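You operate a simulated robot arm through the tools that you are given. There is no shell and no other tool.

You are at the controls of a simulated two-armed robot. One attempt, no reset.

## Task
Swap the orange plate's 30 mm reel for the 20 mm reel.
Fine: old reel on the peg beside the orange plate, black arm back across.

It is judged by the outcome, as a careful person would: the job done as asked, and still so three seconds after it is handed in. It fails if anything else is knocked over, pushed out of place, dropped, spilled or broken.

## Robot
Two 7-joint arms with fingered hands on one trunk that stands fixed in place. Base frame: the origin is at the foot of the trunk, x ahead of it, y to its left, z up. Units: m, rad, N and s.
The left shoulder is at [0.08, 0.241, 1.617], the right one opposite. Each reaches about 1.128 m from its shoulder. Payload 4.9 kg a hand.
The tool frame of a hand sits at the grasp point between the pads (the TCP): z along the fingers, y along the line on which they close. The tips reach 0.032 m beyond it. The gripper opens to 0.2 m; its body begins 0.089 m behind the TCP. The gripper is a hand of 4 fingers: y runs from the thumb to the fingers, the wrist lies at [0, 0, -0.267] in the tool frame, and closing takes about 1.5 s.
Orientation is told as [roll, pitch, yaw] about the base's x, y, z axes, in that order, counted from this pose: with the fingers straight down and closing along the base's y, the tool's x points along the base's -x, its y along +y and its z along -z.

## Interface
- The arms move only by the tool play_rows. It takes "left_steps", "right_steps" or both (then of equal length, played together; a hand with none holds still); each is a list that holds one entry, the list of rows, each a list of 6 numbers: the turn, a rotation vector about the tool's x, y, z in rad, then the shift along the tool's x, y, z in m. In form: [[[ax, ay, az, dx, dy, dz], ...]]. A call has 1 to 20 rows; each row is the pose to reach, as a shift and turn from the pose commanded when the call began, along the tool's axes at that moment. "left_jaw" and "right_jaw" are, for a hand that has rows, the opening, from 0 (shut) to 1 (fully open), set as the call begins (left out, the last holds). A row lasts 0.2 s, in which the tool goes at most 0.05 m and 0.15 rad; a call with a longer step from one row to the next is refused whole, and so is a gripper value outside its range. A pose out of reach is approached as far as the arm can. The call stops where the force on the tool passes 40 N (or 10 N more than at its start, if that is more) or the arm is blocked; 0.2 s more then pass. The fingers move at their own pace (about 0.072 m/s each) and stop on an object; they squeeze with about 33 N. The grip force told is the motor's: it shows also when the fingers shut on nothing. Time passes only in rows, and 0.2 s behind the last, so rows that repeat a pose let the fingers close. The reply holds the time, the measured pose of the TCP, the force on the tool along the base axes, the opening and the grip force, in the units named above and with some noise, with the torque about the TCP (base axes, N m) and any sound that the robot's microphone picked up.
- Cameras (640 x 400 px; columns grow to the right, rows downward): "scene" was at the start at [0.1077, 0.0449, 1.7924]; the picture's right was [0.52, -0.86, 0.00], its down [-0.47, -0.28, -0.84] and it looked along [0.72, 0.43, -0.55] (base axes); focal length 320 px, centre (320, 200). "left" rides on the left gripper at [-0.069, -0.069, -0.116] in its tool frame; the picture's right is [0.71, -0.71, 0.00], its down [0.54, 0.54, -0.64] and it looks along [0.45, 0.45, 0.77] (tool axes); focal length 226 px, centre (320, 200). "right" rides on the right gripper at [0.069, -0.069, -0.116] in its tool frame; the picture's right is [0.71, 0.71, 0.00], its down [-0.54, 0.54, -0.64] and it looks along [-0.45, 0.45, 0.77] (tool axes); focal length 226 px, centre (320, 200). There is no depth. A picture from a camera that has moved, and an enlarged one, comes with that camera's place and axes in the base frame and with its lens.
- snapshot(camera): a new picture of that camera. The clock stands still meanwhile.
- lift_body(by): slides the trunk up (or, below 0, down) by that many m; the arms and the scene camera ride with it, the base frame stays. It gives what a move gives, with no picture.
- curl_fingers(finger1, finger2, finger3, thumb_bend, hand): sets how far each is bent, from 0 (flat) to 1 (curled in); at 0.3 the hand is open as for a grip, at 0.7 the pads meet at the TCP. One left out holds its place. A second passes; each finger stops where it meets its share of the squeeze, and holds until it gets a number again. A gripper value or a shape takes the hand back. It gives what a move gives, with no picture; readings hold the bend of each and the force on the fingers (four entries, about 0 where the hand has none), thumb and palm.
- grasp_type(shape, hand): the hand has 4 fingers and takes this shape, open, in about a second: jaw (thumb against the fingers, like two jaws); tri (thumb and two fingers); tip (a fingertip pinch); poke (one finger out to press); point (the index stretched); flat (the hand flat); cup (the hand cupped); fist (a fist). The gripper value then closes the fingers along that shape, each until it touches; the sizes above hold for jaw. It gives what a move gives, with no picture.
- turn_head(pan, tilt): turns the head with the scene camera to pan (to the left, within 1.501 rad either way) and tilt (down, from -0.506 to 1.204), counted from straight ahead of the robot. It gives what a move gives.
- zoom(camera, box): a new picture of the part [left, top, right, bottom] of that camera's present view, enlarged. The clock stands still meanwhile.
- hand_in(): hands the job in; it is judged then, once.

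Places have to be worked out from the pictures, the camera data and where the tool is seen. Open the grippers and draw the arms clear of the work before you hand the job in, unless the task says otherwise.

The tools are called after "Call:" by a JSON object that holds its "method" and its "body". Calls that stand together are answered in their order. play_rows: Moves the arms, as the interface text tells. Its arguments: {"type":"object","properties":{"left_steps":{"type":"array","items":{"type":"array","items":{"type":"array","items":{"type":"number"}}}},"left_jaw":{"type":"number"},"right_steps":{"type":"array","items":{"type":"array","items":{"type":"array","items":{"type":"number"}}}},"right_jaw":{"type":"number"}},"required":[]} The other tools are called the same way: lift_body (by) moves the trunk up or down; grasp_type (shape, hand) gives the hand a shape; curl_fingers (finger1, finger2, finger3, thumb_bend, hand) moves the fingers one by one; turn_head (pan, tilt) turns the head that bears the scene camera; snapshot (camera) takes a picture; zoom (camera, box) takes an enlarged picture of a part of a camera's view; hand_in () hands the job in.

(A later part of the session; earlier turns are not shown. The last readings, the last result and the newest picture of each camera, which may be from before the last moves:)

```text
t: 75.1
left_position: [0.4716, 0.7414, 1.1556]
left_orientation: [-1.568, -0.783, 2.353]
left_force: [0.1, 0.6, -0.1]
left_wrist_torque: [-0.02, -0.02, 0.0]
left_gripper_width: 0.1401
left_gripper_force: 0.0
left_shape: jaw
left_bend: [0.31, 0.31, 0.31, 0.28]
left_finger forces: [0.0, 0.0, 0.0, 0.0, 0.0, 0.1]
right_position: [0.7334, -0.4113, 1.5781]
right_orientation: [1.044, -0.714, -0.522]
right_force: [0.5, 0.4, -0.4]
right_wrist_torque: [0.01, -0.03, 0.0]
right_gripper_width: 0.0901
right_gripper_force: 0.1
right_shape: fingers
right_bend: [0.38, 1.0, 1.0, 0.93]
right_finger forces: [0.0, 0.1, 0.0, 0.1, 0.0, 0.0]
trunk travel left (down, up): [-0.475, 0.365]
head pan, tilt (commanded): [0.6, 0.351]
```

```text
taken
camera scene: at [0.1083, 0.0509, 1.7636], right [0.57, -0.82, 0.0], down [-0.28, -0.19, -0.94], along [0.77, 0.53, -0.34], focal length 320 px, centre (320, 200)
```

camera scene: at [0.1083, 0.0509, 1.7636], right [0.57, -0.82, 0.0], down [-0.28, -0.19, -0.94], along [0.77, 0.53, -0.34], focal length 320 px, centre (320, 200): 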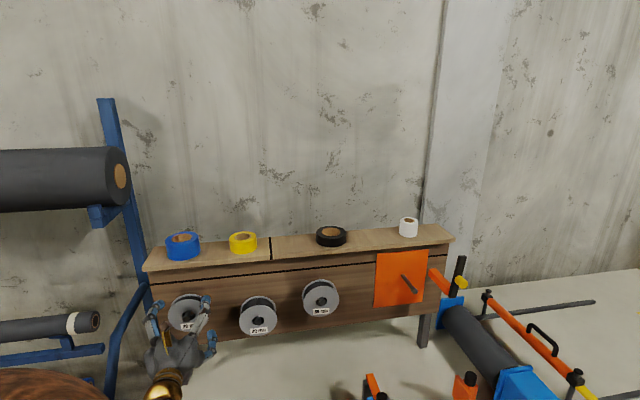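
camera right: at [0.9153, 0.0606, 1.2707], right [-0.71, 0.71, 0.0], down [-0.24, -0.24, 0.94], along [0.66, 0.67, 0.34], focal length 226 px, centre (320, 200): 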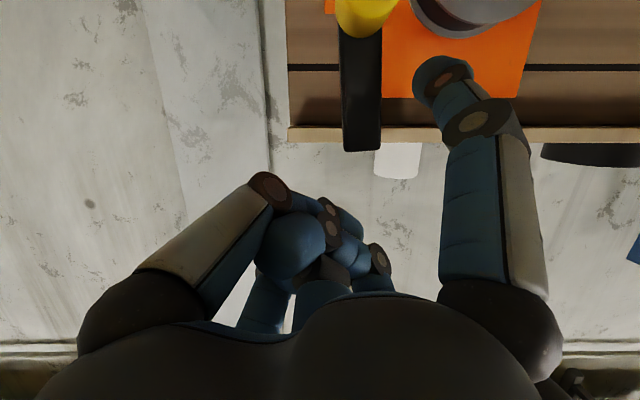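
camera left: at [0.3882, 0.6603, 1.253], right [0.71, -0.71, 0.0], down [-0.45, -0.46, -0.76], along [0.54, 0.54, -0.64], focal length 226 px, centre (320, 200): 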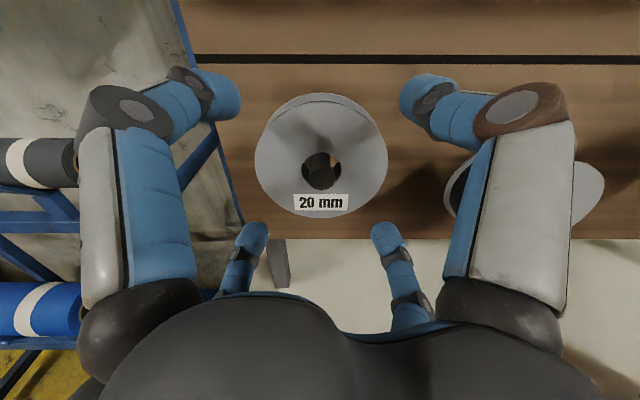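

Aligned and relieved. I advance the last 4 cm (3 mm lower) so the rim lies between the finger pads.

Call:
{"method": "play_rows", "body": {"left_steps": [[[0, 0, 0, 0.001, 0.001, 0.015], [0, 0, 0, 0.0021, 0.0021, 0.03], [0, 0, 0, 0.0021, 0.0021, 0.04]]]}}

Call:
{"method": "snapshot", "body": {"camera": "left"}}

```text
t: 75.9
left_position: [0.4993, 0.7696, 1.1532]
left_orientation: [-1.566, -0.782, 2.353]
left_force: [-0.3, 0.0, 0.4]
left_wrist_torque: [0.03, -0.01, 0.04]
left_gripper_width: 0.1403
left_gripper_force: 0.0
left_shape: jaw
left_bend: [0.31, 0.31, 0.31, 0.28]
left_finger forces: [0.0, 0.0, 0.0, 0.0, 0.0, 0.0]
right_position: [0.7339, -0.4116, 1.5778]
right_orientation: [1.042, -0.715, -0.522]
right_force: [0.0, -0.3, 0.4]
right_wrist_torque: [0.02, 0.0, 0.03]
right_gripper_width: 0.09
right_gripper_force: 0.0
right_shape: fingers
right_bend: [0.38, 1.0, 1.0, 0.93]
right_finger forces: [0.0, 0.0, 0.0, 0.1, 0.0, 0.0]
trunk travel left (down, up): [-0.475, 0.365]
head pan, tilt (commanded): [0.6, 0.351]
```

```text
taken
camera left: at [0.4174, 0.6889, 1.2502], right [0.71, -0.71, 0.0], down [-0.46, -0.46, -0.76], along [0.54, 0.54, -0.65], focal length 226 px, centre (320, 200)
```

left: 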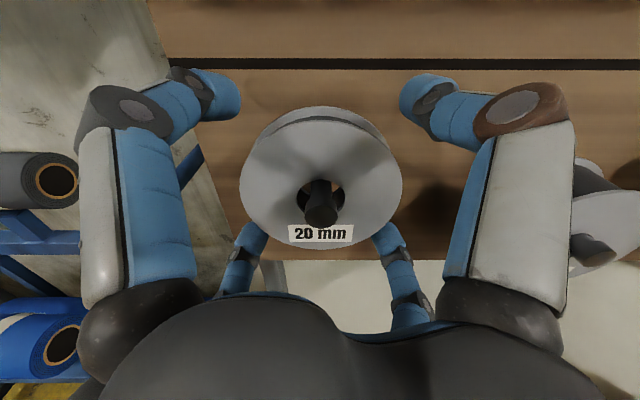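

The reel sits centred between the fingers at distance ≈0.897. I close the hand on it.

Call:
{"method": "play_rows", "body": {"left_steps": [[[0, 0, 0, 0, 0, 0], [0, 0, 0, 0, 0, 0], [0, 0, 0, 0, 0, 0], [0, 0, 0, 0, 0, 0], [0, 0, 0, 0, 0, 0], [0, 0, 0, 0, 0, 0]]], "left_jaw": 0.0}}

Call:
{"method": "snapshot", "body": {"camera": "left"}}

```text
t: 77.3
left_position: [0.5009, 0.7705, 1.1531]
left_orientation: [-1.567, -0.783, 2.352]
left_force: [0.6, 0.6, 3.0]
left_wrist_torque: [0.04, -0.07, 0.03]
left_gripper_width: 0.0916
left_gripper_force: 33.3
left_shape: jaw
left_bend: [0.41, 0.38, 0.38, 0.39]
left_finger forces: [28.0, 27.9, 28.1, 0.0, 29.0, 0.1]
right_position: [0.7327, -0.412, 1.5782]
right_orientation: [1.045, -0.715, -0.522]
right_force: [-0.1, 0.0, -1.0]
right_wrist_torque: [0.04, 0.0, -0.02]
right_gripper_width: 0.09
right_gripper_force: 0.0
right_shape: fingers
right_bend: [0.38, 1.0, 1.0, 0.93]
right_finger forces: [0.1, 0.0, 0.0, 0.1, 0.0, 0.0]
trunk travel left (down, up): [-0.475, 0.365]
head pan, tilt (commanded): [0.6, 0.351]
```

```text
taken
camera left: at [0.417, 0.6887, 1.2507], right [0.71, -0.71, 0.0], down [-0.45, -0.46, -0.76], along [0.54, 0.54, -0.64], focal length 226 px, centre (320, 200)
```

left: 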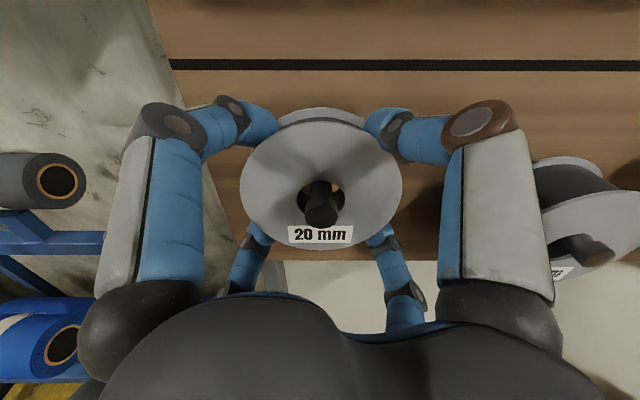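

Firm grip on the 20 mm reel (~28 N on all four fingers). I lift 7 mm off the peg contact and draw it straight out to distance ≈0.81.

Call:
{"method": "play_rows", "body": {"left_steps": [[[0, 0, 0, -0.0025, -0.0025, 0], [0, 0, 0, -0.0049, -0.0049, 0], [0, 0, 0, -0.0049, -0.0049, -0.015], [0, 0, 0, -0.0049, -0.0049, -0.035], [0, 0, 0, -0.0049, -0.0049, -0.06], [0, 0, 0, -0.0049, -0.0049, -0.0875]]]}}

Call:
{"method": "snapshot", "body": {"camera": "left"}}

Call:
{"method": "snapshot", "body": {"camera": "scene"}}

```text
t: 78.7
left_position: [0.436, 0.7055, 1.1622]
left_orientation: [-1.567, -0.782, 2.353]
left_force: [0.1, 0.2, -2.5]
left_wrist_torque: [-0.07, 0.07, -0.03]
left_gripper_width: 0.0911
left_gripper_force: 32.7
left_shape: jaw
left_bend: [0.41, 0.38, 0.38, 0.39]
left_finger forces: [27.3, 29.7, 29.5, 0.0, 27.8, 0.1]
right_position: [0.7303, -0.4128, 1.5782]
right_orientation: [1.044, -0.716, -0.523]
right_force: [0.0, -0.9, -0.2]
right_wrist_torque: [0.01, -0.01, -0.03]
right_gripper_width: 0.0898
right_gripper_force: 0.1
right_shape: fingers
right_bend: [0.38, 1.0, 1.0, 0.93]
right_finger forces: [0.1, 0.1, 0.0, 0.0, 0.0, 0.0]
trunk travel left (down, up): [-0.475, 0.365]
head pan, tilt (commanded): [0.6, 0.351]
```

```text
taken
camera left: at [0.3529, 0.6241, 1.2597], right [0.71, -0.71, 0.0], down [-0.45, -0.46, -0.76], along [0.54, 0.54, -0.64], focal length 226 px, centre (320, 200)
```

left: 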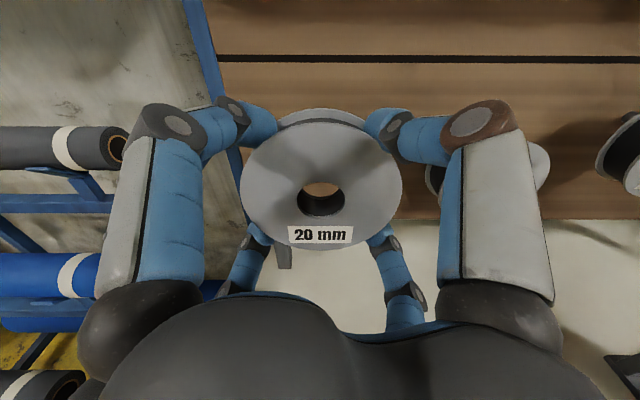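

```text
taken
camera scene: at [0.107, 0.05, 1.7637], right [0.56, -0.83, 0.0], down [-0.28, -0.19, -0.94], along [0.78, 0.53, -0.34], focal length 320 px, centre (320, 200)
```

scene: 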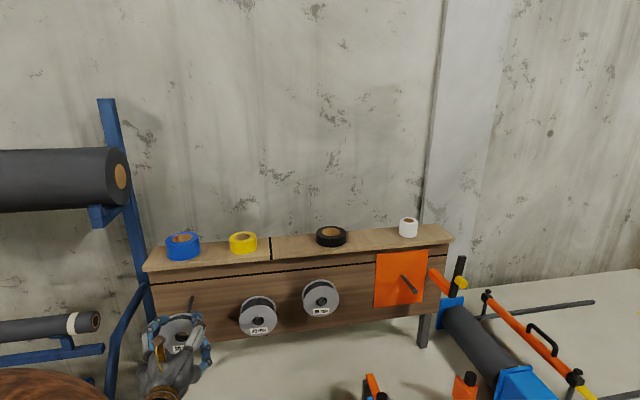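

The 20 mm reel is free and held squarely. I carry it right and slightly up, in front of the other reels with ~3 cm clearance, to u≈0.145.

Call:
{"method": "play_rows", "body": {"left_steps": [[[0, 0, 0, 0.0, -0.02, -0.003], [0, 0, 0, 0.025, -0.055, -0.005], [0, 0, 0, 0.055, -0.092, -0.007], [0, 0, 0, 0.085, -0.13, -0.007], [0, 0, 0, 0.113, -0.168, -0.007], [0, 0, 0, 0.141, -0.206, -0.007], [0, 0, 0, 0.168, -0.243, -0.007], [0, 0, 0, 0.1945, -0.2793, -0.007]]]}}

Call:
{"method": "snapshot", "body": {"camera": "left"}}

Call:
{"method": "snapshot", "body": {"camera": "scene"}}

```text
t: 80.5
left_position: [0.6421, 0.4401, 1.2074]
left_orientation: [-1.574, -0.787, 2.358]
left_force: [-0.1, -1.2, -2.1]
left_wrist_torque: [0.0, 0.02, 0.03]
left_gripper_width: 0.0904
left_gripper_force: 33.6
left_shape: jaw
left_bend: [0.41, 0.38, 0.38, 0.39]
left_finger forces: [26.7, 29.6, 29.4, 0.0, 27.6, 0.0]
left hand out of reach, approached as far as the arm can: row 5, 6, 7, 8
right_position: [0.734, -0.418, 1.5763]
right_orientation: [1.046, -0.716, -0.525]
right_force: [-1.0, -0.3, -0.4]
right_wrist_torque: [0.03, -0.01, 0.07]
right_gripper_width: 0.0899
right_gripper_force: 0.0
right_shape: fingers
right_bend: [0.38, 1.0, 1.0, 0.93]
right_finger forces: [0.0, 0.0, 0.0, 0.0, 0.1, 0.1]
trunk travel left (down, up): [-0.475, 0.365]
head pan, tilt (commanded): [0.6, 0.351]
```

```text
taken
camera left: at [0.5586, 0.3587, 1.3041], right [0.71, -0.71, 0.0], down [-0.45, -0.45, -0.77], along [0.54, 0.54, -0.64], focal length 226 px, centre (320, 200)
```

left: 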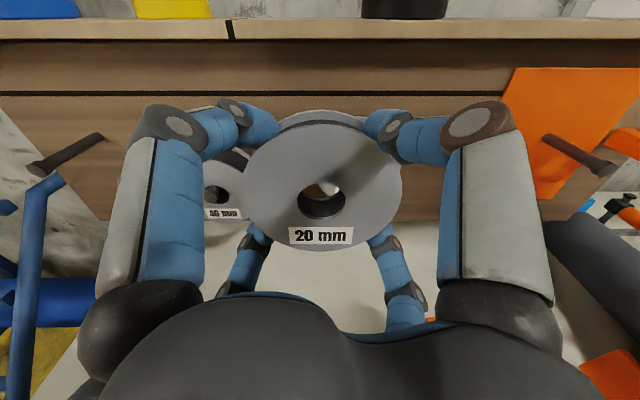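

```text
taken
camera scene: at [0.1093, 0.0461, 1.7636], right [0.56, -0.83, 0.0], down [-0.28, -0.19, -0.94], along [0.77, 0.53, -0.34], focal length 320 px, centre (320, 200)
```

scene: 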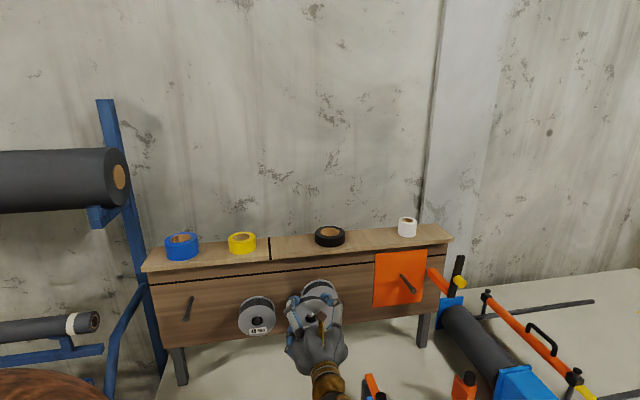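

The hand stopped a little short (arm posture limit), orientation still true and reel secure. I try continuing right and slightly forward in a smaller step.

Call:
{"method": "play_rows", "body": {"left_steps": [[[0, 0, 0, 0.0141, -0.0141, 0.012], [0, 0, 0, 0.0354, -0.0354, 0.024], [0, 0, 0, 0.0566, -0.0566, 0.035], [0, 0, 0, 0.0778, -0.0778, 0.035], [0, 0, 0, 0.1061, -0.1061, 0.035]]]}}

Call:
{"method": "snapshot", "body": {"camera": "scene"}}

```text
t: 81.7
left_position: [0.7379, 0.3348, 1.1994]
left_orientation: [-1.567, -0.783, 2.353]
left_force: [0.5, -0.1, -2.0]
left_wrist_torque: [0.03, -0.02, -0.03]
left_gripper_width: 0.0898
left_gripper_force: 33.3
left_shape: jaw
left_bend: [0.41, 0.38, 0.38, 0.39]
left_finger forces: [26.8, 29.5, 29.4, 0.1, 27.2, 0.1]
left hand out of reach, approached as far as the arm can: row 1, 2, 3, 4, 5
right_position: [0.7346, -0.4144, 1.5764]
right_orientation: [1.045, -0.715, -0.522]
right_force: [-0.8, 0.4, -1.0]
right_wrist_torque: [0.01, -0.01, 0.03]
right_gripper_width: 0.0902
right_gripper_force: 0.0
right_shape: fingers
right_bend: [0.38, 1.0, 1.0, 0.93]
right_finger forces: [0.0, 0.1, 0.0, 0.1, 0.0, 0.0]
trunk travel left (down, up): [-0.475, 0.365]
head pan, tilt (commanded): [0.6, 0.351]
```

```text
taken
camera scene: at [0.1096, 0.0491, 1.7635], right [0.57, -0.82, 0.0], down [-0.28, -0.19, -0.94], along [0.77, 0.53, -0.34], focal length 320 px, centre (320, 200)
```

scene: 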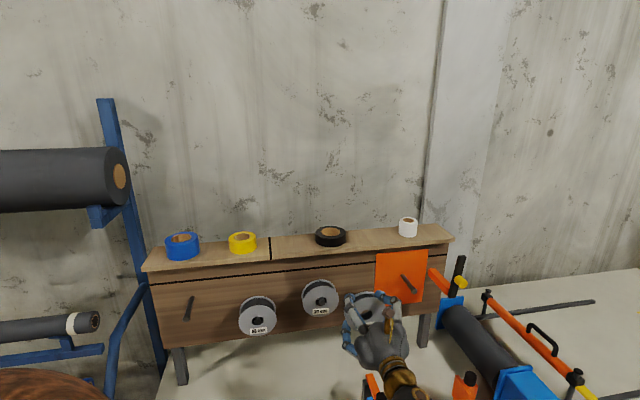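

It moved right but not forward. I test a pure forward move of 4 cm here, to learn whether this posture can extend toward the plate.

Call:
{"method": "play_rows", "body": {"left_steps": [[[0, 0, 0, 0.0106, -0.0106, 0.015], [0, 0, 0, 0.0212, -0.0212, 0.03], [0, 0, 0, 0.0283, -0.0283, 0.04]]]}}

Call:
{"method": "snapshot", "body": {"camera": "left"}}

```text
t: 82.5
left_position: [0.7522, 0.3156, 1.1938]
left_orientation: [-1.569, -0.783, 2.352]
left_force: [0.0, -0.4, -2.2]
left_wrist_torque: [0.0, 0.01, 0.0]
left_gripper_width: 0.0903
left_gripper_force: 33.0
left_shape: jaw
left_bend: [0.41, 0.38, 0.38, 0.39]
left_finger forces: [26.6, 29.5, 29.3, 0.0, 27.1, 0.1]
left hand out of reach, approached as far as the arm can: row 1, 2, 3
right_position: [0.7334, -0.4124, 1.5763]
right_orientation: [1.043, -0.716, -0.522]
right_force: [-0.2, -0.3, -0.3]
right_wrist_torque: [0.03, -0.02, -0.01]
right_gripper_width: 0.0902
right_gripper_force: 0.1
right_shape: fingers
right_bend: [0.38, 1.0, 1.0, 0.93]
right_finger forces: [0.0, 0.1, 0.0, 0.1, 0.0, 0.0]
trunk travel left (down, up): [-0.475, 0.365]
head pan, tilt (commanded): [0.6, 0.351]
```

```text
taken
camera left: at [0.6693, 0.2349, 1.2911], right [0.71, -0.71, 0.0], down [-0.46, -0.46, -0.76], along [0.54, 0.54, -0.64], focal length 226 px, centre (320, 200)
```

left: 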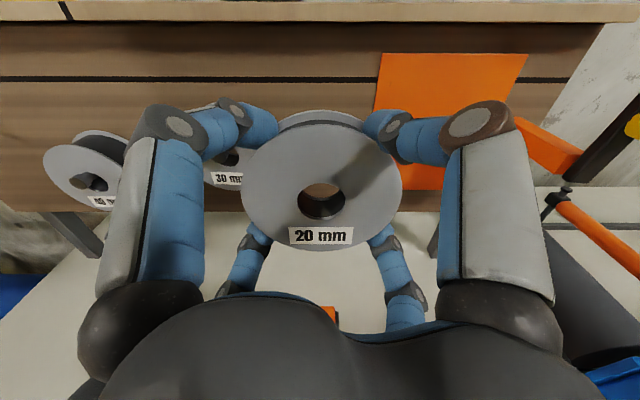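

This posture can't extend toward the plate, so I'll repeat the pointing-down detour: pitch the hand (with the reel) down while rising and drawing left to about (0.50, 0.50, 1.42), which brings the elbow out again.

Call:
{"method": "play_rows", "body": {"left_steps": [[[-0.0926, 0.0926, 0, -0.0315, 0.0049, -0.004], [-0.1851, 0.1851, 0, -0.063, 0.0097, -0.008], [-0.2777, 0.2777, 0, -0.0946, 0.0146, -0.012], [-0.3702, 0.3702, 0, -0.1261, 0.0195, -0.016], [-0.4628, 0.4628, 0, -0.1576, 0.0243, -0.02], [-0.5554, 0.5554, 0, -0.1891, 0.0292, -0.024], [-0.6479, 0.6479, 0, -0.2206, 0.0341, -0.0279], [-0.7405, 0.7405, 0, -0.2521, 0.0389, -0.0319], [-0.833, 0.833, 0, -0.2837, 0.0438, -0.0359], [-0.9256, 0.9256, 0, -0.3152, 0.0487, -0.0399], [-1.0181, 1.0181, 0, -0.3467, 0.0535, -0.0439], [-1.1107, 1.1107, 0, -0.3782, 0.0584, -0.0479]]]}}

Call:
{"method": "snapshot", "body": {"camera": "scene"}}

Call:
{"method": "snapshot", "body": {"camera": "left"}}

```text
t: 85.1
left_position: [0.2911, 0.3409, 0.9156]
left_orientation: [-0.516, -0.232, 1.602]
left_force: [-0.3, -0.5, -1.4]
left_wrist_torque: [0.0, -0.02, -0.01]
left_gripper_width: 0.0894
left_gripper_force: 32.4
left_shape: jaw
left_bend: [0.42, 0.39, 0.38, 0.39]
left_finger forces: [27.9, 31.0, 31.2, 0.1, 28.3, 0.0]
left hand out of reach, approached as far as the arm can: row 1, 2, 3, 4, 5, 6, 7, 8, 9, 10, 11, 12
right_position: [0.733, -0.4108, 1.5789]
right_orientation: [1.042, -0.716, -0.522]
right_force: [-0.8, 0.5, 0.8]
right_wrist_torque: [0.0, 0.02, -0.02]
right_gripper_width: 0.0897
right_gripper_force: 0.1
right_shape: fingers
right_bend: [0.38, 1.0, 1.0, 0.93]
right_finger forces: [0.0, 0.0, 0.0, 0.0, 0.0, 0.0]
trunk travel left (down, up): [-0.475, 0.365]
head pan, tilt (commanded): [0.6, 0.351]
```

```text
taken
camera scene: at [0.1076, 0.0525, 1.7636], right [0.57, -0.82, 0.0], down [-0.28, -0.2, -0.94], along [0.77, 0.53, -0.34], focal length 320 px, centre (320, 200)
```

scene: 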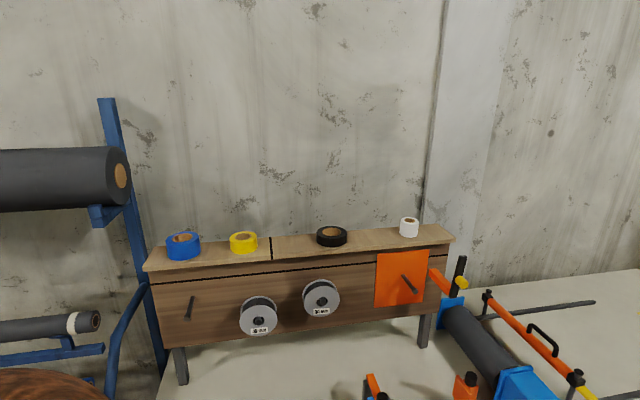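

```text
taken
camera left: at [0.2919, 0.3767, 1.0635], right [0.64, -0.75, 0.18], down [-0.77, -0.62, 0.16], along [-0.01, -0.24, -0.97], focal length 226 px, centre (320, 200)
```

left: 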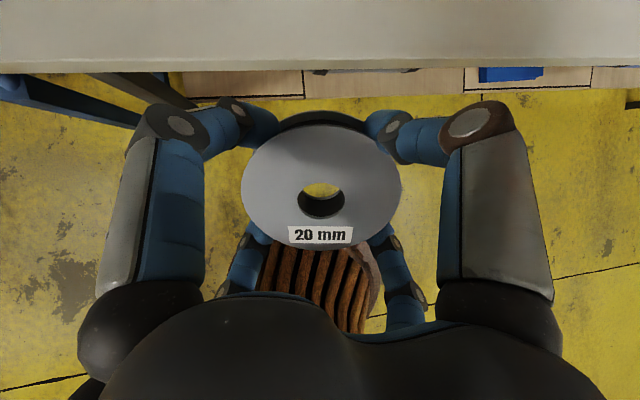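

The arm couldn't follow that path and ended low in front of the trunk (TCP (0.29, 0.34, 0.92)), reel still gripped and nothing touched. I look down with the head to see the arm's posture before moving on.

Call:
{"method": "turn_head", "body": {"pan": 0.7, "tilt": 1.1}}

Call:
{"method": "snapshot", "body": {"camera": "scene"}}

Call:
{"method": "snapshot", "body": {"camera": "right"}}

```text
t: 86.2
left_position: [0.2911, 0.3396, 0.9168]
left_orientation: [-0.517, -0.234, 1.603]
left_force: [-0.3, 0.0, -2.6]
left_wrist_torque: [-0.02, -0.02, 0.0]
left_gripper_width: 0.0896
left_gripper_force: 32.9
left_shape: jaw
left_bend: [0.42, 0.39, 0.38, 0.39]
left_finger forces: [27.9, 31.0, 31.0, 0.1, 28.2, 0.0]
right_position: [0.7339, -0.4117, 1.5781]
right_orientation: [1.043, -0.718, -0.522]
right_force: [-0.4, -0.9, 0.4]
right_wrist_torque: [0.04, 0.0, -0.01]
right_gripper_width: 0.09
right_gripper_force: 0.1
right_shape: fingers
right_bend: [0.38, 1.0, 1.0, 0.93]
right_finger forces: [0.0, 0.0, 0.0, 0.1, 0.1, 0.0]
trunk travel left (down, up): [-0.475, 0.365]
head pan, tilt (commanded): [0.7, 1.1]
```

```text
taken
camera scene: at [0.0797, 0.0394, 1.7022], right [0.64, -0.76, 0.0], down [-0.68, -0.57, -0.45], along [0.35, 0.29, -0.89], focal length 320 px, centre (320, 200)
```

scene: 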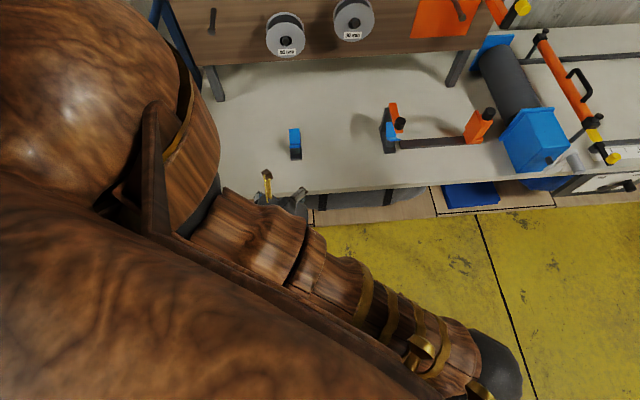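

```text
taken
camera right: at [0.6209, -0.5031, 1.5317], right [-0.63, 0.77, 0.0], down [-0.24, -0.19, 0.95], along [0.74, 0.6, 0.3], focal length 226 px, centre (320, 200)
```

right: 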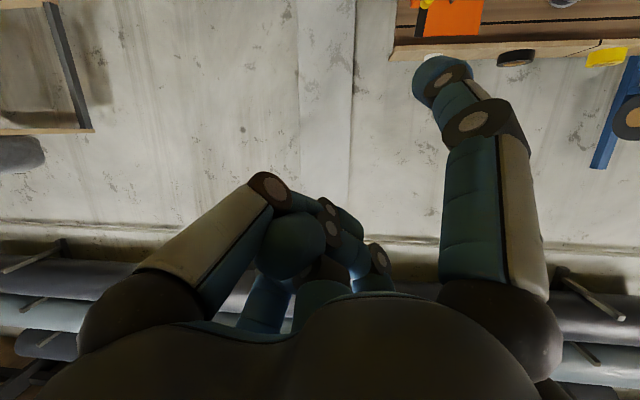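

The elbow has swung inward to the right; I need to unwind it. First I retrace: raise the hand and level it halfway, moving back up and forward over the bench.

Call:
{"method": "play_rows", "body": {"left_steps": [[[0.0476, -0.0654, 0.0093, -0.0066, -0.0422, -0.0205], [0.0952, -0.1308, 0.0186, -0.0131, -0.0845, -0.0411], [0.1428, -0.1962, 0.0279, -0.0197, -0.1267, -0.0616], [0.1903, -0.2617, 0.0372, -0.0263, -0.1689, -0.0821], [0.2379, -0.3271, 0.0465, -0.0328, -0.2112, -0.1027], [0.2855, -0.3925, 0.0557, -0.0394, -0.2534, -0.1232]]]}}

Call:
{"method": "snapshot", "body": {"camera": "scene"}}

Call:
{"method": "snapshot", "body": {"camera": "left"}}

```text
t: 87.6
left_position: [0.4614, 0.3893, 1.0595]
left_orientation: [-0.94, -0.571, 1.832]
left_force: [0.5, 0.0, -2.1]
left_wrist_torque: [-0.03, 0.03, 0.02]
left_gripper_width: 0.0894
left_gripper_force: 32.3
left_shape: jaw
left_bend: [0.42, 0.39, 0.38, 0.39]
left_finger forces: [26.9, 30.7, 31.3, 0.1, 27.7, 0.0]
left hand out of reach, approached as far as the arm can: row 1, 2, 3, 4, 5, 6
right_position: [0.7329, -0.4117, 1.577]
right_orientation: [1.043, -0.715, -0.523]
right_force: [0.4, 1.2, 0.4]
right_wrist_torque: [0.0, 0.02, 0.02]
right_gripper_width: 0.0901
right_gripper_force: 0.1
right_shape: fingers
right_bend: [0.38, 1.0, 1.0, 0.93]
right_finger forces: [0.0, 0.1, 0.0, 0.0, 0.1, 0.0]
trunk travel left (down, up): [-0.475, 0.365]
head pan, tilt (commanded): [0.7, 1.1]
```

```text
taken
camera scene: at [0.0799, 0.039, 1.7022], right [0.64, -0.76, 0.0], down [-0.68, -0.57, -0.45], along [0.35, 0.29, -0.89], focal length 320 px, centre (320, 200)
```

scene: 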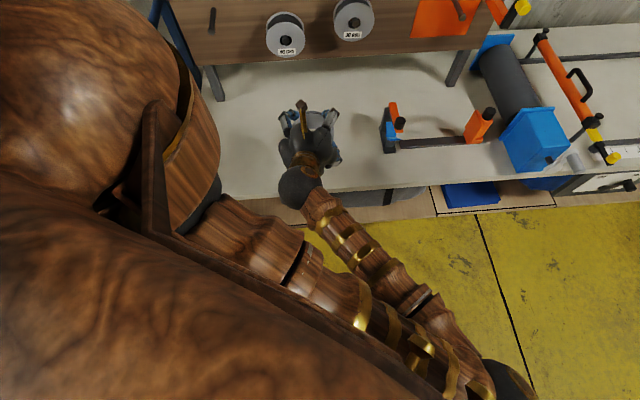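

```text
taken
camera left: at [0.4104, 0.3674, 1.2022], right [0.64, -0.77, 0.1], down [-0.7, -0.63, -0.34], along [0.32, 0.15, -0.93], focal length 226 px, centre (320, 200)
```

left: 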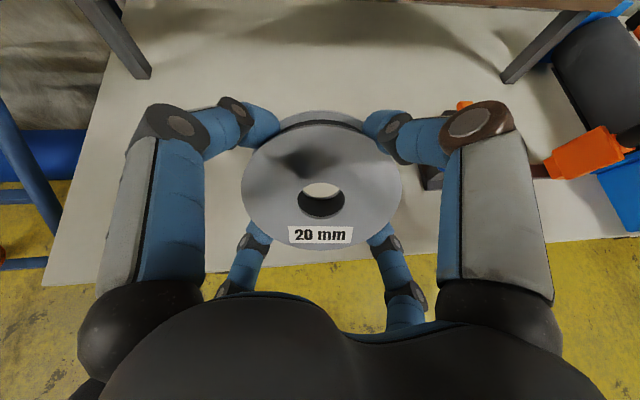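

I can see the posture now: upper arm crossing right, elbow at right-low. With the arm stretched forward, a clockwise roll should swing the elbow down and back to the left, so I move forward to level over the bench with that roll included.

Call:
{"method": "play_rows", "body": {"left_steps": [[[0.0122, -0.0683, 0.1048, 0.0041, -0.0363, 0.0098], [0.0244, -0.1366, 0.2095, 0.0081, -0.0725, 0.0196], [0.0366, -0.2048, 0.3143, 0.0122, -0.1088, 0.0294], [0.0488, -0.2731, 0.419, 0.0163, -0.145, 0.0393], [0.0609, -0.3414, 0.5238, 0.0203, -0.1813, 0.0491], [0.0731, -0.4097, 0.6285, 0.0244, -0.2175, 0.0589], [0.0853, -0.4779, 0.7333, 0.0284, -0.2538, 0.0687], [0.0975, -0.5462, 0.838, 0.0325, -0.29, 0.0785]]]}}

Call:
{"method": "snapshot", "body": {"camera": "scene"}}

Call:
{"method": "snapshot", "body": {"camera": "left"}}

```text
t: 89.4
left_position: [0.7243, 0.3337, 1.1949]
left_orientation: [0.539, -1.532, 0.269]
left_force: [-0.1, -0.2, -2.6]
left_wrist_torque: [-0.01, 0.02, 0.02]
left_gripper_width: 0.0895
left_gripper_force: 33.6
left_shape: jaw
left_bend: [0.42, 0.39, 0.38, 0.39]
left_finger forces: [26.6, 29.8, 31.9, 0.0, 27.7, 0.1]
left hand out of reach, approached as far as the arm can: row 1, 2, 3, 4, 5, 6
right_position: [0.7344, -0.4101, 1.5774]
right_orientation: [1.042, -0.715, -0.523]
right_force: [0.0, 0.3, -0.2]
right_wrist_torque: [-0.02, 0.04, 0.04]
right_gripper_width: 0.0898
right_gripper_force: 0.1
right_shape: fingers
right_bend: [0.38, 1.0, 1.0, 0.93]
right_finger forces: [0.0, 0.0, 0.1, 0.0, 0.0, 0.0]
trunk travel left (down, up): [-0.475, 0.365]
head pan, tilt (commanded): [0.7, 1.1]
```

```text
taken
camera scene: at [0.0816, 0.0398, 1.7021], right [0.64, -0.76, 0.0], down [-0.68, -0.57, -0.45], along [0.35, 0.29, -0.89], focal length 320 px, centre (320, 200)
```

scene: 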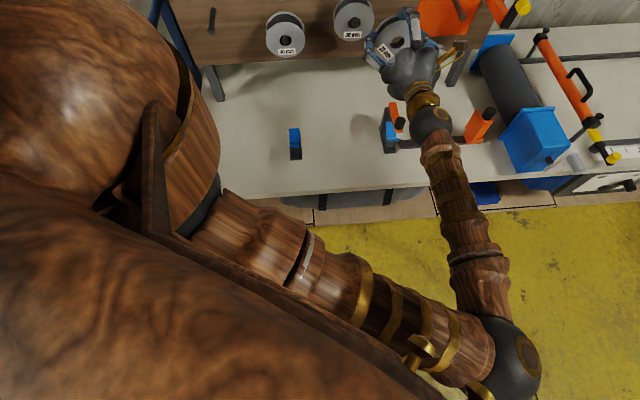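

```text
taken
camera left: at [0.6949, 0.2043, 1.266], right [0.49, -0.5, -0.72], down [-0.85, -0.1, -0.51], along [0.18, 0.86, -0.47], focal length 226 px, centre (320, 200)
```

left: 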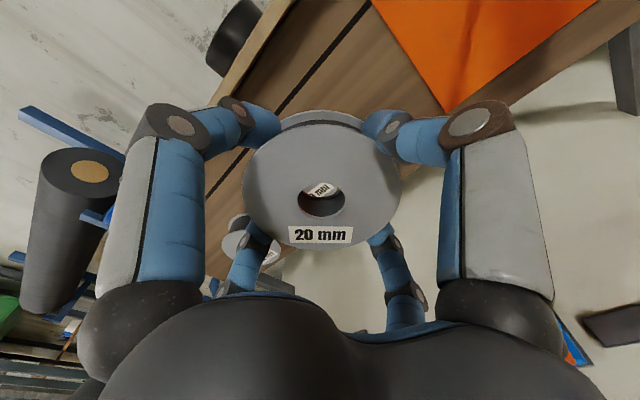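

Now level and reachable at (0.724, 0.334, 1.195) with the reel still gripped; the roll was the issue. I continue the roll and move right to in front of the spindle (u≈0.48, distance 0.75).

Call:
{"method": "play_rows", "body": {"left_steps": [[[0.0021, -0.0065, 0.0926, 0.0044, -0.0341, -0.0003], [0.0041, -0.013, 0.1852, 0.0087, -0.0681, -0.0006], [0.0062, -0.0196, 0.2778, 0.0131, -0.1022, -0.0009], [0.0082, -0.0261, 0.3703, 0.0174, -0.1363, -0.0012], [0.0103, -0.0326, 0.4629, 0.0218, -0.1703, -0.0015], [0.0123, -0.0391, 0.5555, 0.0261, -0.2044, -0.0018], [0.0123, -0.0391, 0.5555, 0.0261, -0.2044, -0.0018]]]}}

Call:
{"method": "turn_head", "body": {"pan": 0.5, "tilt": 0.6}}

Call:
{"method": "snapshot", "body": {"camera": "scene"}}

Call:
{"method": "snapshot", "body": {"camera": "left"}}

```text
t: 91.0
left_position: [0.7946, 0.2395, 1.054]
left_orientation: [1.79, -1.143, -1.043]
left_force: [-0.1, 0.0, -2.3]
left_wrist_torque: [-0.06, -0.02, -0.01]
left_gripper_width: 0.0895
left_gripper_force: 33.0
left_shape: jaw
left_bend: [0.42, 0.39, 0.38, 0.39]
left_finger forces: [27.0, 29.5, 32.4, 0.0, 28.0, 0.0]
left hand out of reach, approached as far as the arm can: row 2, 3, 4, 5, 6, 7
right_position: [0.7327, -0.4128, 1.5782]
right_orientation: [1.045, -0.716, -0.523]
right_force: [1.0, 1.0, -0.5]
right_wrist_torque: [-0.02, -0.02, -0.04]
right_gripper_width: 0.09
right_gripper_force: 0.0
right_shape: fingers
right_bend: [0.38, 1.0, 1.0, 0.93]
right_finger forces: [0.0, 0.0, 0.0, 0.1, 0.1, 0.1]
trunk travel left (down, up): [-0.475, 0.365]
head pan, tilt (commanded): [0.7, 1.1]
```

```text
t: 91.9
left_position: [0.7956, 0.2401, 1.0536]
left_orientation: [1.787, -1.145, -1.039]
left_force: [-0.7, 0.6, -3.1]
left_wrist_torque: [-0.06, 0.02, 0.0]
left_gripper_width: 0.0893
left_gripper_force: 33.3
left_shape: jaw
left_bend: [0.42, 0.39, 0.38, 0.39]
left_finger forces: [27.0, 29.6, 32.3, 0.0, 28.0, 0.0]
right_position: [0.7335, -0.4119, 1.5779]
right_orientation: [1.04, -0.716, -0.521]
right_force: [-0.3, 0.2, -0.2]
right_wrist_torque: [-0.02, 0.0, -0.01]
right_gripper_width: 0.0899
right_gripper_force: 0.0
right_shape: fingers
right_bend: [0.38, 1.0, 1.0, 0.93]
right_finger forces: [0.1, 0.0, 0.0, 0.1, 0.0, 0.0]
trunk travel left (down, up): [-0.475, 0.365]
head pan, tilt (commanded): [0.499, 0.6]
```

```text
taken
camera scene: at [0.1097, 0.0409, 1.7407], right [0.48, -0.88, 0.0], down [-0.5, -0.27, -0.82], along [0.72, 0.4, -0.57], focal length 320 px, centre (320, 200)
```

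scene: 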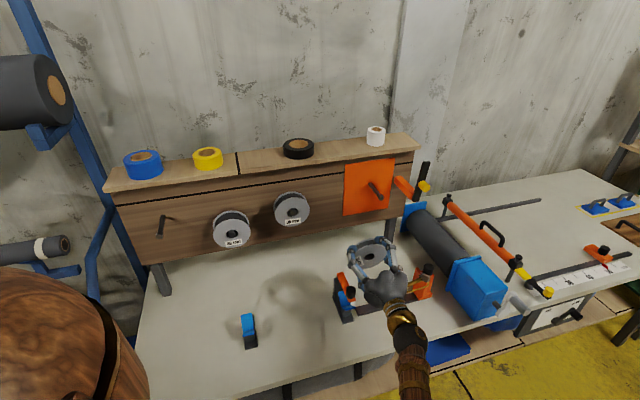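

```text
taken
camera left: at [0.7666, 0.0934, 1.0782], right [0.3, -0.21, -0.93], down [-0.94, 0.12, -0.33], along [0.18, 0.97, -0.16], focal length 226 px, centre (320, 200)
```

left: 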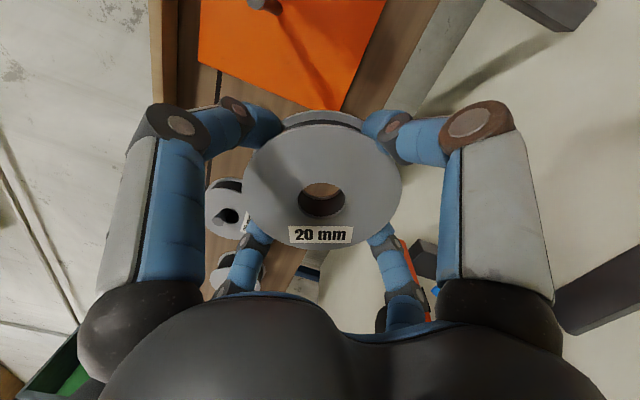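

In this posture the arm settles ~0.11 m too low relative to the shoulder. Raising the trunk lifts the hand clear of the bench clamps and should make the plate height reachable, so I raise it 0.15 m.

Call:
{"method": "lift_body", "body": {"by": 0.15}}

Call:
{"method": "snapshot", "body": {"camera": "scene"}}

Call:
{"method": "snapshot", "body": {"camera": "left"}}

```text
t: 93.6
left_position: [0.7939, 0.2407, 1.2038]
left_orientation: [1.786, -1.144, -1.039]
left_force: [0.6, -0.4, -2.7]
left_wrist_torque: [-0.03, -0.01, -0.04]
left_gripper_width: 0.0895
left_gripper_force: 32.8
left_shape: jaw
left_bend: [0.42, 0.39, 0.38, 0.39]
left_finger forces: [26.9, 29.5, 32.3, 0.0, 27.9, 0.1]
right_position: [0.734, -0.4111, 1.7267]
right_orientation: [1.044, -0.716, -0.522]
right_force: [0.0, 0.0, 0.1]
right_wrist_torque: [0.04, -0.02, 0.01]
right_gripper_width: 0.09
right_gripper_force: 0.1
right_shape: fingers
right_bend: [0.38, 1.0, 1.0, 0.93]
right_finger forces: [0.0, 0.0, 0.0, 0.1, 0.0, 0.1]
trunk travel left (down, up): [-0.625, 0.215]
head pan, tilt (commanded): [0.499, 0.6]
```

```text
taken
camera scene: at [0.1098, 0.0407, 1.8907], right [0.48, -0.88, 0.0], down [-0.5, -0.27, -0.82], along [0.72, 0.4, -0.57], focal length 320 px, centre (320, 200)
```

scene: 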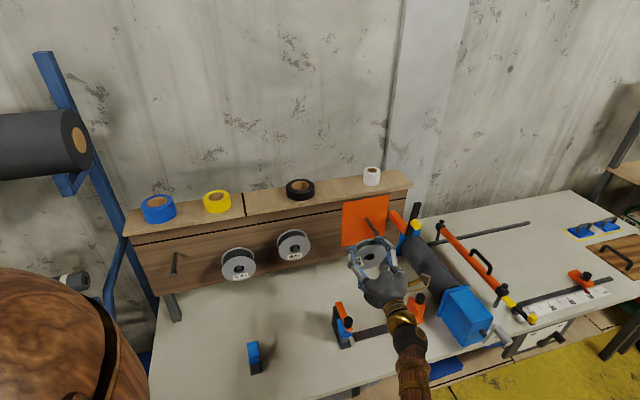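

```text
taken
camera left: at [0.7666, 0.0933, 1.2281], right [0.3, -0.21, -0.93], down [-0.94, 0.12, -0.33], along [0.18, 0.97, -0.16], focal length 226 px, centre (320, 200)
```

left: 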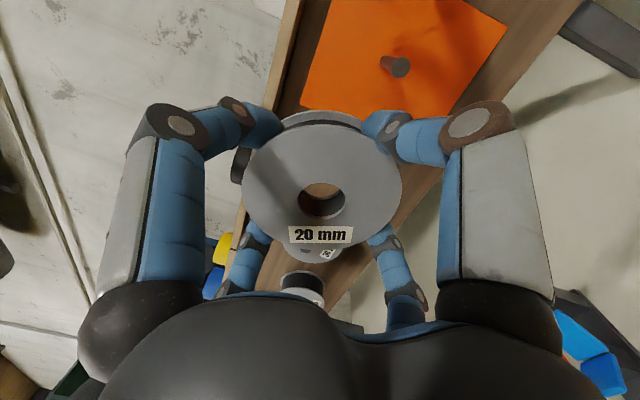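

The spindle is in view at upper right, and nothing on the bench was disturbed. I square the hand up and move it to the spindle axis (u≈0.481, z≈1.16, distance 0.77).

Call:
{"method": "play_rows", "body": {"left_steps": [[[-0.002, 0.0265, 0.04, 0.002, -0.0248, 0.0099], [-0.0039, 0.053, 0.08, 0.004, -0.0496, 0.0198], [-0.0059, 0.0795, 0.1199, 0.0059, -0.0744, 0.0296], [-0.0078, 0.106, 0.1599, 0.0079, -0.0992, 0.0395], [-0.0078, 0.106, 0.1599, 0.0079, -0.0992, 0.0395]]]}}

Call:
{"method": "snapshot", "body": {"camera": "left"}}

Call:
{"method": "snapshot", "body": {"camera": "scene"}}

```text
t: 94.8
left_position: [0.7816, 0.2233, 1.1357]
left_orientation: [1.694, -1.091, -0.934]
left_force: [-0.5, 0.0, -1.4]
left_wrist_torque: [-0.04, -0.02, 0.01]
left_gripper_width: 0.0894
left_gripper_force: 33.7
left_shape: jaw
left_bend: [0.42, 0.39, 0.38, 0.39]
left_finger forces: [27.0, 29.4, 32.2, 0.1, 27.8, 0.0]
left hand out of reach, approached as far as the arm can: row 1, 2, 3, 4, 5
right_position: [0.7336, -0.4111, 1.727]
right_orientation: [1.043, -0.716, -0.521]
right_force: [0.0, -0.4, 0.2]
right_wrist_torque: [0.01, -0.01, -0.03]
right_gripper_width: 0.0897
right_gripper_force: 0.0
right_shape: fingers
right_bend: [0.38, 1.0, 1.0, 0.93]
right_finger forces: [0.1, 0.0, 0.1, 0.1, 0.0, 0.1]
trunk travel left (down, up): [-0.625, 0.215]
head pan, tilt (commanded): [0.499, 0.6]
```

```text
taken
camera left: at [0.7571, 0.0758, 1.1593], right [0.25, -0.19, -0.95], down [-0.96, 0.11, -0.27], along [0.15, 0.98, -0.15], focal length 226 px, centre (320, 200)
```

left: 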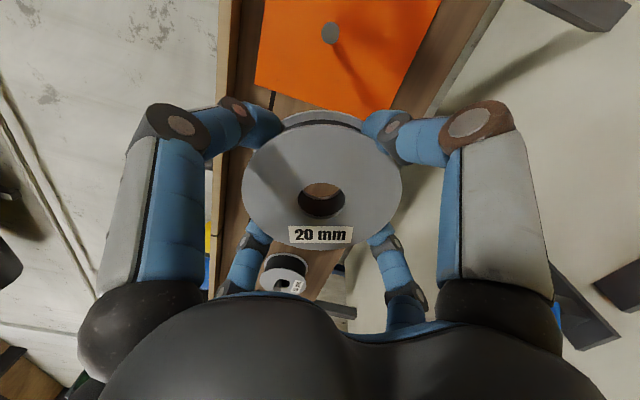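

```text
taken
camera scene: at [0.1095, 0.0408, 1.8908], right [0.48, -0.88, 0.0], down [-0.5, -0.27, -0.82], along [0.72, 0.4, -0.57], focal length 320 px, centre (320, 200)
```

scene: 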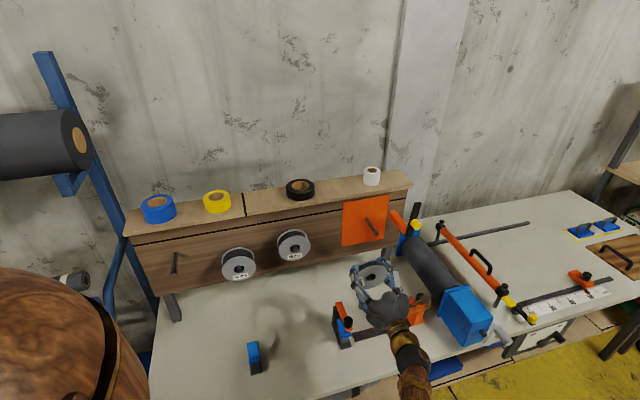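

Still limited: this posture retracts as I roll clockwise, so the arm is wound the wrong way for that roll. The pattern repeats every 90°, so I try rolling counter-clockwise instead, in place and slightly higher, and see if reach recovers.

Call:
{"method": "play_rows", "body": {"left_steps": [[[0, 0, -0.14, -0.0044, 0.0023, 0.0003], [0, 0, -0.28, -0.0089, 0.0046, 0.0006], [0, 0, -0.42, -0.0133, 0.0069, 0.0008], [0, 0, -0.56, -0.0178, 0.0092, 0.0011], [0, 0, -0.7, -0.0222, 0.0115, 0.0014], [0, 0, -0.84, -0.0266, 0.0137, 0.0017], [0, 0, -0.98, -0.0311, 0.016, 0.002], [0, 0, -1.12, -0.0355, 0.0183, 0.0022], [0, 0, -1.26, -0.04, 0.0206, 0.0025], [0, 0, -1.4, -0.0444, 0.0229, 0.0028]]]}}

Call:
{"method": "snapshot", "body": {"camera": "scene"}}

```text
t: 97.0
left_position: [0.7821, 0.2257, 1.1841]
left_orientation: [-1.642, -0.647, 2.36]
left_force: [1.0, -0.2, -2.5]
left_wrist_torque: [-0.01, 0.02, 0.0]
left_gripper_width: 0.0891
left_gripper_force: 33.0
left_shape: jaw
left_bend: [0.42, 0.39, 0.38, 0.39]
left_finger forces: [26.6, 30.7, 31.5, 0.1, 26.8, 0.0]
right_position: [0.7339, -0.412, 1.7286]
right_orientation: [1.042, -0.716, -0.521]
right_force: [-0.2, 0.8, 0.0]
right_wrist_torque: [-0.01, 0.0, 0.01]
right_gripper_width: 0.0901
right_gripper_force: 0.0
right_shape: fingers
right_bend: [0.38, 1.0, 1.0, 0.93]
right_finger forces: [0.0, 0.1, 0.0, 0.0, 0.0, 0.0]
trunk travel left (down, up): [-0.625, 0.215]
head pan, tilt (commanded): [0.499, 0.6]
```

```text
taken
camera scene: at [0.1095, 0.0408, 1.8908], right [0.48, -0.88, 0.0], down [-0.5, -0.27, -0.82], along [0.72, 0.4, -0.57], focal length 320 px, centre (320, 200)
```

scene: 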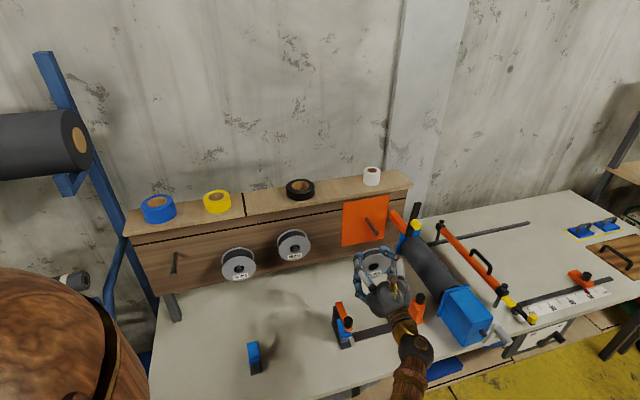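

All rows were reachable now – the counter-clockwise roll suits this posture. I square up to the board and move to the spindle axis at distance 0.77.

Call:
{"method": "play_rows", "body": {"left_steps": [[[-0.0173, 0.001, 0.0048, 0.0204, -0.0084, 0.0149], [-0.0345, 0.002, 0.0095, 0.0408, -0.0168, 0.0298], [-0.0518, 0.003, 0.0143, 0.0612, -0.0251, 0.0447], [-0.069, 0.004, 0.019, 0.0816, -0.0335, 0.0596], [-0.069, 0.004, 0.019, 0.0816, -0.0335, 0.0596]]]}}

Call:
{"method": "snapshot", "body": {"camera": "left"}}

Call:
{"method": "snapshot", "body": {"camera": "scene"}}

```text
t: 98.2
left_position: [0.7985, 0.1863, 1.1853]
left_orientation: [-1.572, -0.667, 2.353]
left_force: [-0.1, 0.1, -1.7]
left_wrist_torque: [0.0, 0.04, -0.03]
left_gripper_width: 0.0893
left_gripper_force: 32.7
left_shape: jaw
left_bend: [0.42, 0.39, 0.38, 0.39]
left_finger forces: [26.7, 30.8, 31.6, 0.0, 27.0, 0.0]
left hand out of reach, approached as far as the arm can: row 1, 2, 3, 4, 5
right_position: [0.7342, -0.4128, 1.7278]
right_orientation: [1.043, -0.715, -0.523]
right_force: [-0.4, 0.9, 0.9]
right_wrist_torque: [-0.01, 0.02, 0.03]
right_gripper_width: 0.0905
right_gripper_force: 0.0
right_shape: fingers
right_bend: [0.38, 1.0, 1.0, 0.93]
right_finger forces: [0.0, 0.0, 0.0, 0.1, 0.0, 0.0]
trunk travel left (down, up): [-0.625, 0.215]
head pan, tilt (commanded): [0.499, 0.6]
```

```text
taken
camera left: at [0.7079, 0.1133, 1.2821], right [0.7, -0.7, 0.12], down [-0.39, -0.52, -0.76], along [0.6, 0.49, -0.64], focal length 226 px, centre (320, 200)
```

left: 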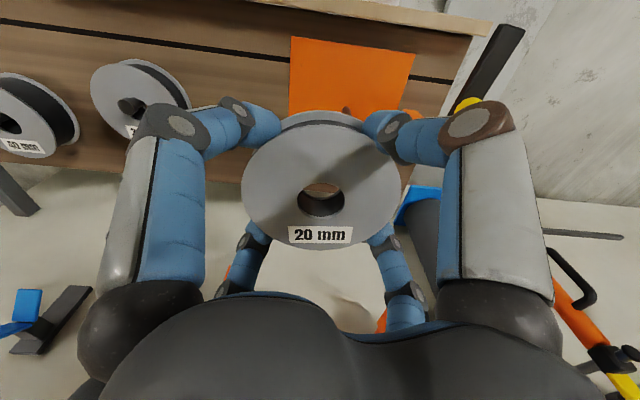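

```text
taken
camera scene: at [0.1105, 0.0401, 1.8907], right [0.48, -0.88, 0.0], down [-0.5, -0.27, -0.82], along [0.72, 0.4, -0.57], focal length 320 px, centre (320, 200)
```

scene: 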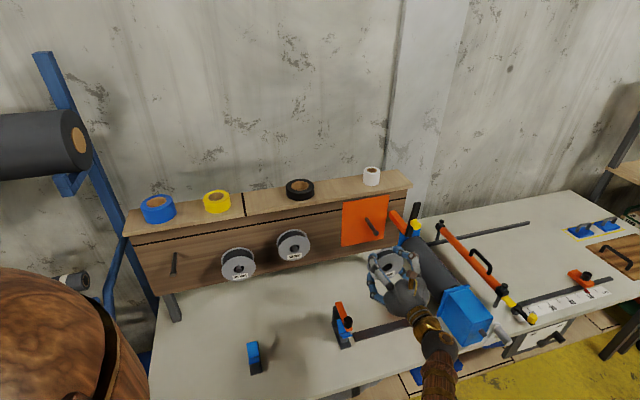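

Orientation is right but reach falls short (distance 0.70). I try rolling a further quarter turn counter-clockwise (same finger pattern) to see if that frees the extension.

Call:
{"method": "play_rows", "body": {"left_steps": [[[0, 0, -0.1428, 0, 0, 0], [0, 0, -0.2856, 0, 0, 0], [0, 0, -0.4284, 0, 0, 0], [0, 0, -0.5712, 0, 0, 0], [0, 0, -0.714, 0, 0, 0], [0, 0, -0.8568, 0, 0, 0], [0, 0, -0.9996, 0, 0, 0], [0, 0, -1.1424, 0, 0, 0], [0, 0, -1.2852, 0, 0, 0], [0, 0, -1.428, 0, 0, 0], [0, 0, -1.5708, 0, 0, 0]]]}}

Call:
{"method": "snapshot", "body": {"camera": "scene"}}

```text
t: 100.6
left_position: [0.7959, 0.1855, 1.1751]
left_orientation: [-1.568, 0.908, 2.357]
left_force: [-0.1, -0.4, -1.9]
left_wrist_torque: [-0.01, 0.06, 0.01]
left_gripper_width: 0.0891
left_gripper_force: 33.2
left_shape: jaw
left_bend: [0.42, 0.39, 0.38, 0.4]
left_finger forces: [27.3, 31.1, 30.1, 0.0, 27.1, 0.1]
left hand out of reach, approached as far as the arm can: row 3, 4, 5, 6, 8, 9, 10, 11
right_position: [0.7335, -0.4117, 1.7284]
right_orientation: [1.042, -0.716, -0.521]
right_force: [0.3, -0.3, -0.3]
right_wrist_torque: [0.01, -0.01, -0.01]
right_gripper_width: 0.0901
right_gripper_force: 0.0
right_shape: fingers
right_bend: [0.38, 1.0, 1.0, 0.93]
right_finger forces: [0.1, 0.0, 0.0, 0.1, 0.1, 0.0]
trunk travel left (down, up): [-0.625, 0.215]
head pan, tilt (commanded): [0.499, 0.6]
```

```text
taken
camera scene: at [0.1096, 0.041, 1.8908], right [0.48, -0.88, 0.0], down [-0.5, -0.27, -0.82], along [0.72, 0.4, -0.57], focal length 320 px, centre (320, 200)
```

scene: 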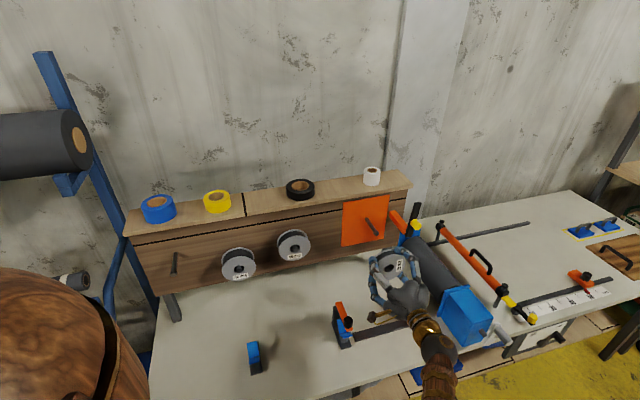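

Roll is free, so the extension is limited by the shoulder posture. I look down at the arm to judge where the elbow is.

Call:
{"method": "turn_head", "body": {"pan": 0.3, "tilt": 1.15}}

Call:
{"method": "snapshot", "body": {"camera": "scene"}}

```text
t: 101.6
left_position: [0.7971, 0.1841, 1.1756]
left_orientation: [-1.568, 0.904, 2.355]
left_force: [-0.1, -0.2, -1.9]
left_wrist_torque: [-0.03, 0.04, -0.04]
left_gripper_width: 0.0893
left_gripper_force: 32.8
left_shape: jaw
left_bend: [0.42, 0.39, 0.38, 0.4]
left_finger forces: [27.4, 31.0, 30.1, 0.0, 27.2, 0.1]
right_position: [0.7336, -0.4123, 1.7273]
right_orientation: [1.044, -0.715, -0.522]
right_force: [-0.1, 0.3, -0.9]
right_wrist_torque: [-0.02, 0.03, 0.03]
right_gripper_width: 0.09
right_gripper_force: 0.1
right_shape: fingers
right_bend: [0.38, 1.0, 1.0, 0.93]
right_finger forces: [0.0, 0.1, 0.1, 0.0, 0.1, 0.0]
trunk travel left (down, up): [-0.625, 0.215]
head pan, tilt (commanded): [0.3, 1.15]
```

```text
taken
camera scene: at [0.089, 0.016, 1.8491], right [0.3, -0.96, 0.0], down [-0.87, -0.27, -0.41], along [0.39, 0.12, -0.91], focal length 320 px, centre (320, 200)
```

scene: 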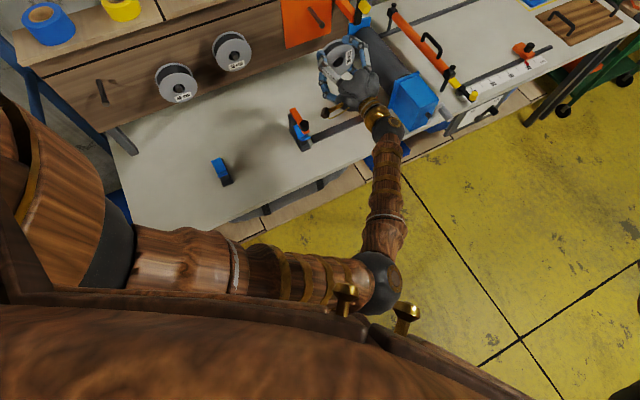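

The upper arm hangs against the chest with the elbow inboard. Pointing the hand to the right should force the elbow out to the left, since the forearm must then come from the left; I back away from the board and yaw the hand 90° right in free space.

Call:
{"method": "play_rows", "body": {"left_steps": [[[-0.1029, 0.081, 0, 0.0078, -0.0041, -0.0177], [-0.2057, 0.162, 0, 0.0157, -0.0083, -0.0355], [-0.3086, 0.243, 0, 0.0235, -0.0124, -0.0532], [-0.4114, 0.324, 0, 0.0313, -0.0166, -0.0709], [-0.5143, 0.405, 0, 0.0391, -0.0207, -0.0887], [-0.6172, 0.486, 0, 0.047, -0.0249, -0.1064], [-0.72, 0.567, 0, 0.0548, -0.029, -0.1241], [-0.8229, 0.648, 0, 0.0626, -0.0331, -0.1419], [-0.9257, 0.729, 0, 0.0704, -0.0373, -0.1596], [-1.0286, 0.81, 0, 0.0783, -0.0414, -0.1773], [-1.1314, 0.891, 0, 0.0861, -0.0456, -0.1951], [-1.2343, 0.972, 0, 0.0939, -0.0497, -0.2128]]]}}

Call:
{"method": "snapshot", "body": {"camera": "scene"}}

```text
t: 104.2
left_position: [0.6604, 0.022, 1.2794]
left_orientation: [-1.571, 0.904, 0.78]
left_force: [0.1, 0.0, -1.5]
left_wrist_torque: [0.0, 0.04, -0.02]
left_gripper_width: 0.0891
left_gripper_force: 33.0
left_shape: jaw
left_bend: [0.42, 0.39, 0.38, 0.4]
left_finger forces: [26.9, 30.9, 29.8, 0.0, 26.9, 0.0]
right_position: [0.7335, -0.4117, 1.7283]
right_orientation: [1.042, -0.714, -0.52]
right_force: [0.0, 0.3, 0.0]
right_wrist_torque: [0.05, 0.03, -0.02]
right_gripper_width: 0.09
right_gripper_force: 0.0
right_shape: fingers
right_bend: [0.38, 1.0, 1.0, 0.93]
right_finger forces: [0.0, 0.0, 0.0, 0.0, 0.1, 0.0]
trunk travel left (down, up): [-0.625, 0.215]
head pan, tilt (commanded): [0.3, 1.15]
```

```text
taken
camera scene: at [0.0894, 0.0169, 1.849], right [0.3, -0.96, 0.0], down [-0.87, -0.27, -0.41], along [0.39, 0.12, -0.91], focal length 320 px, centre (320, 200)
```

scene: 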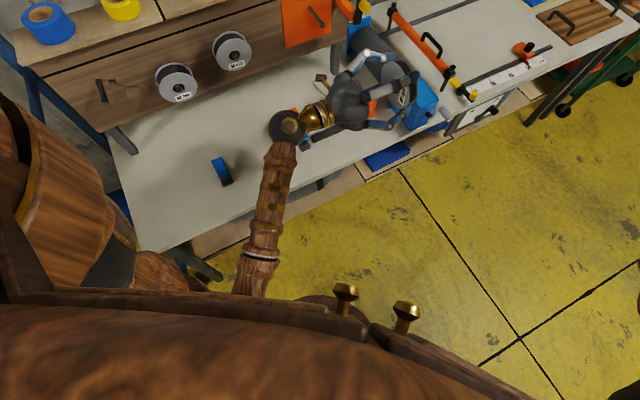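

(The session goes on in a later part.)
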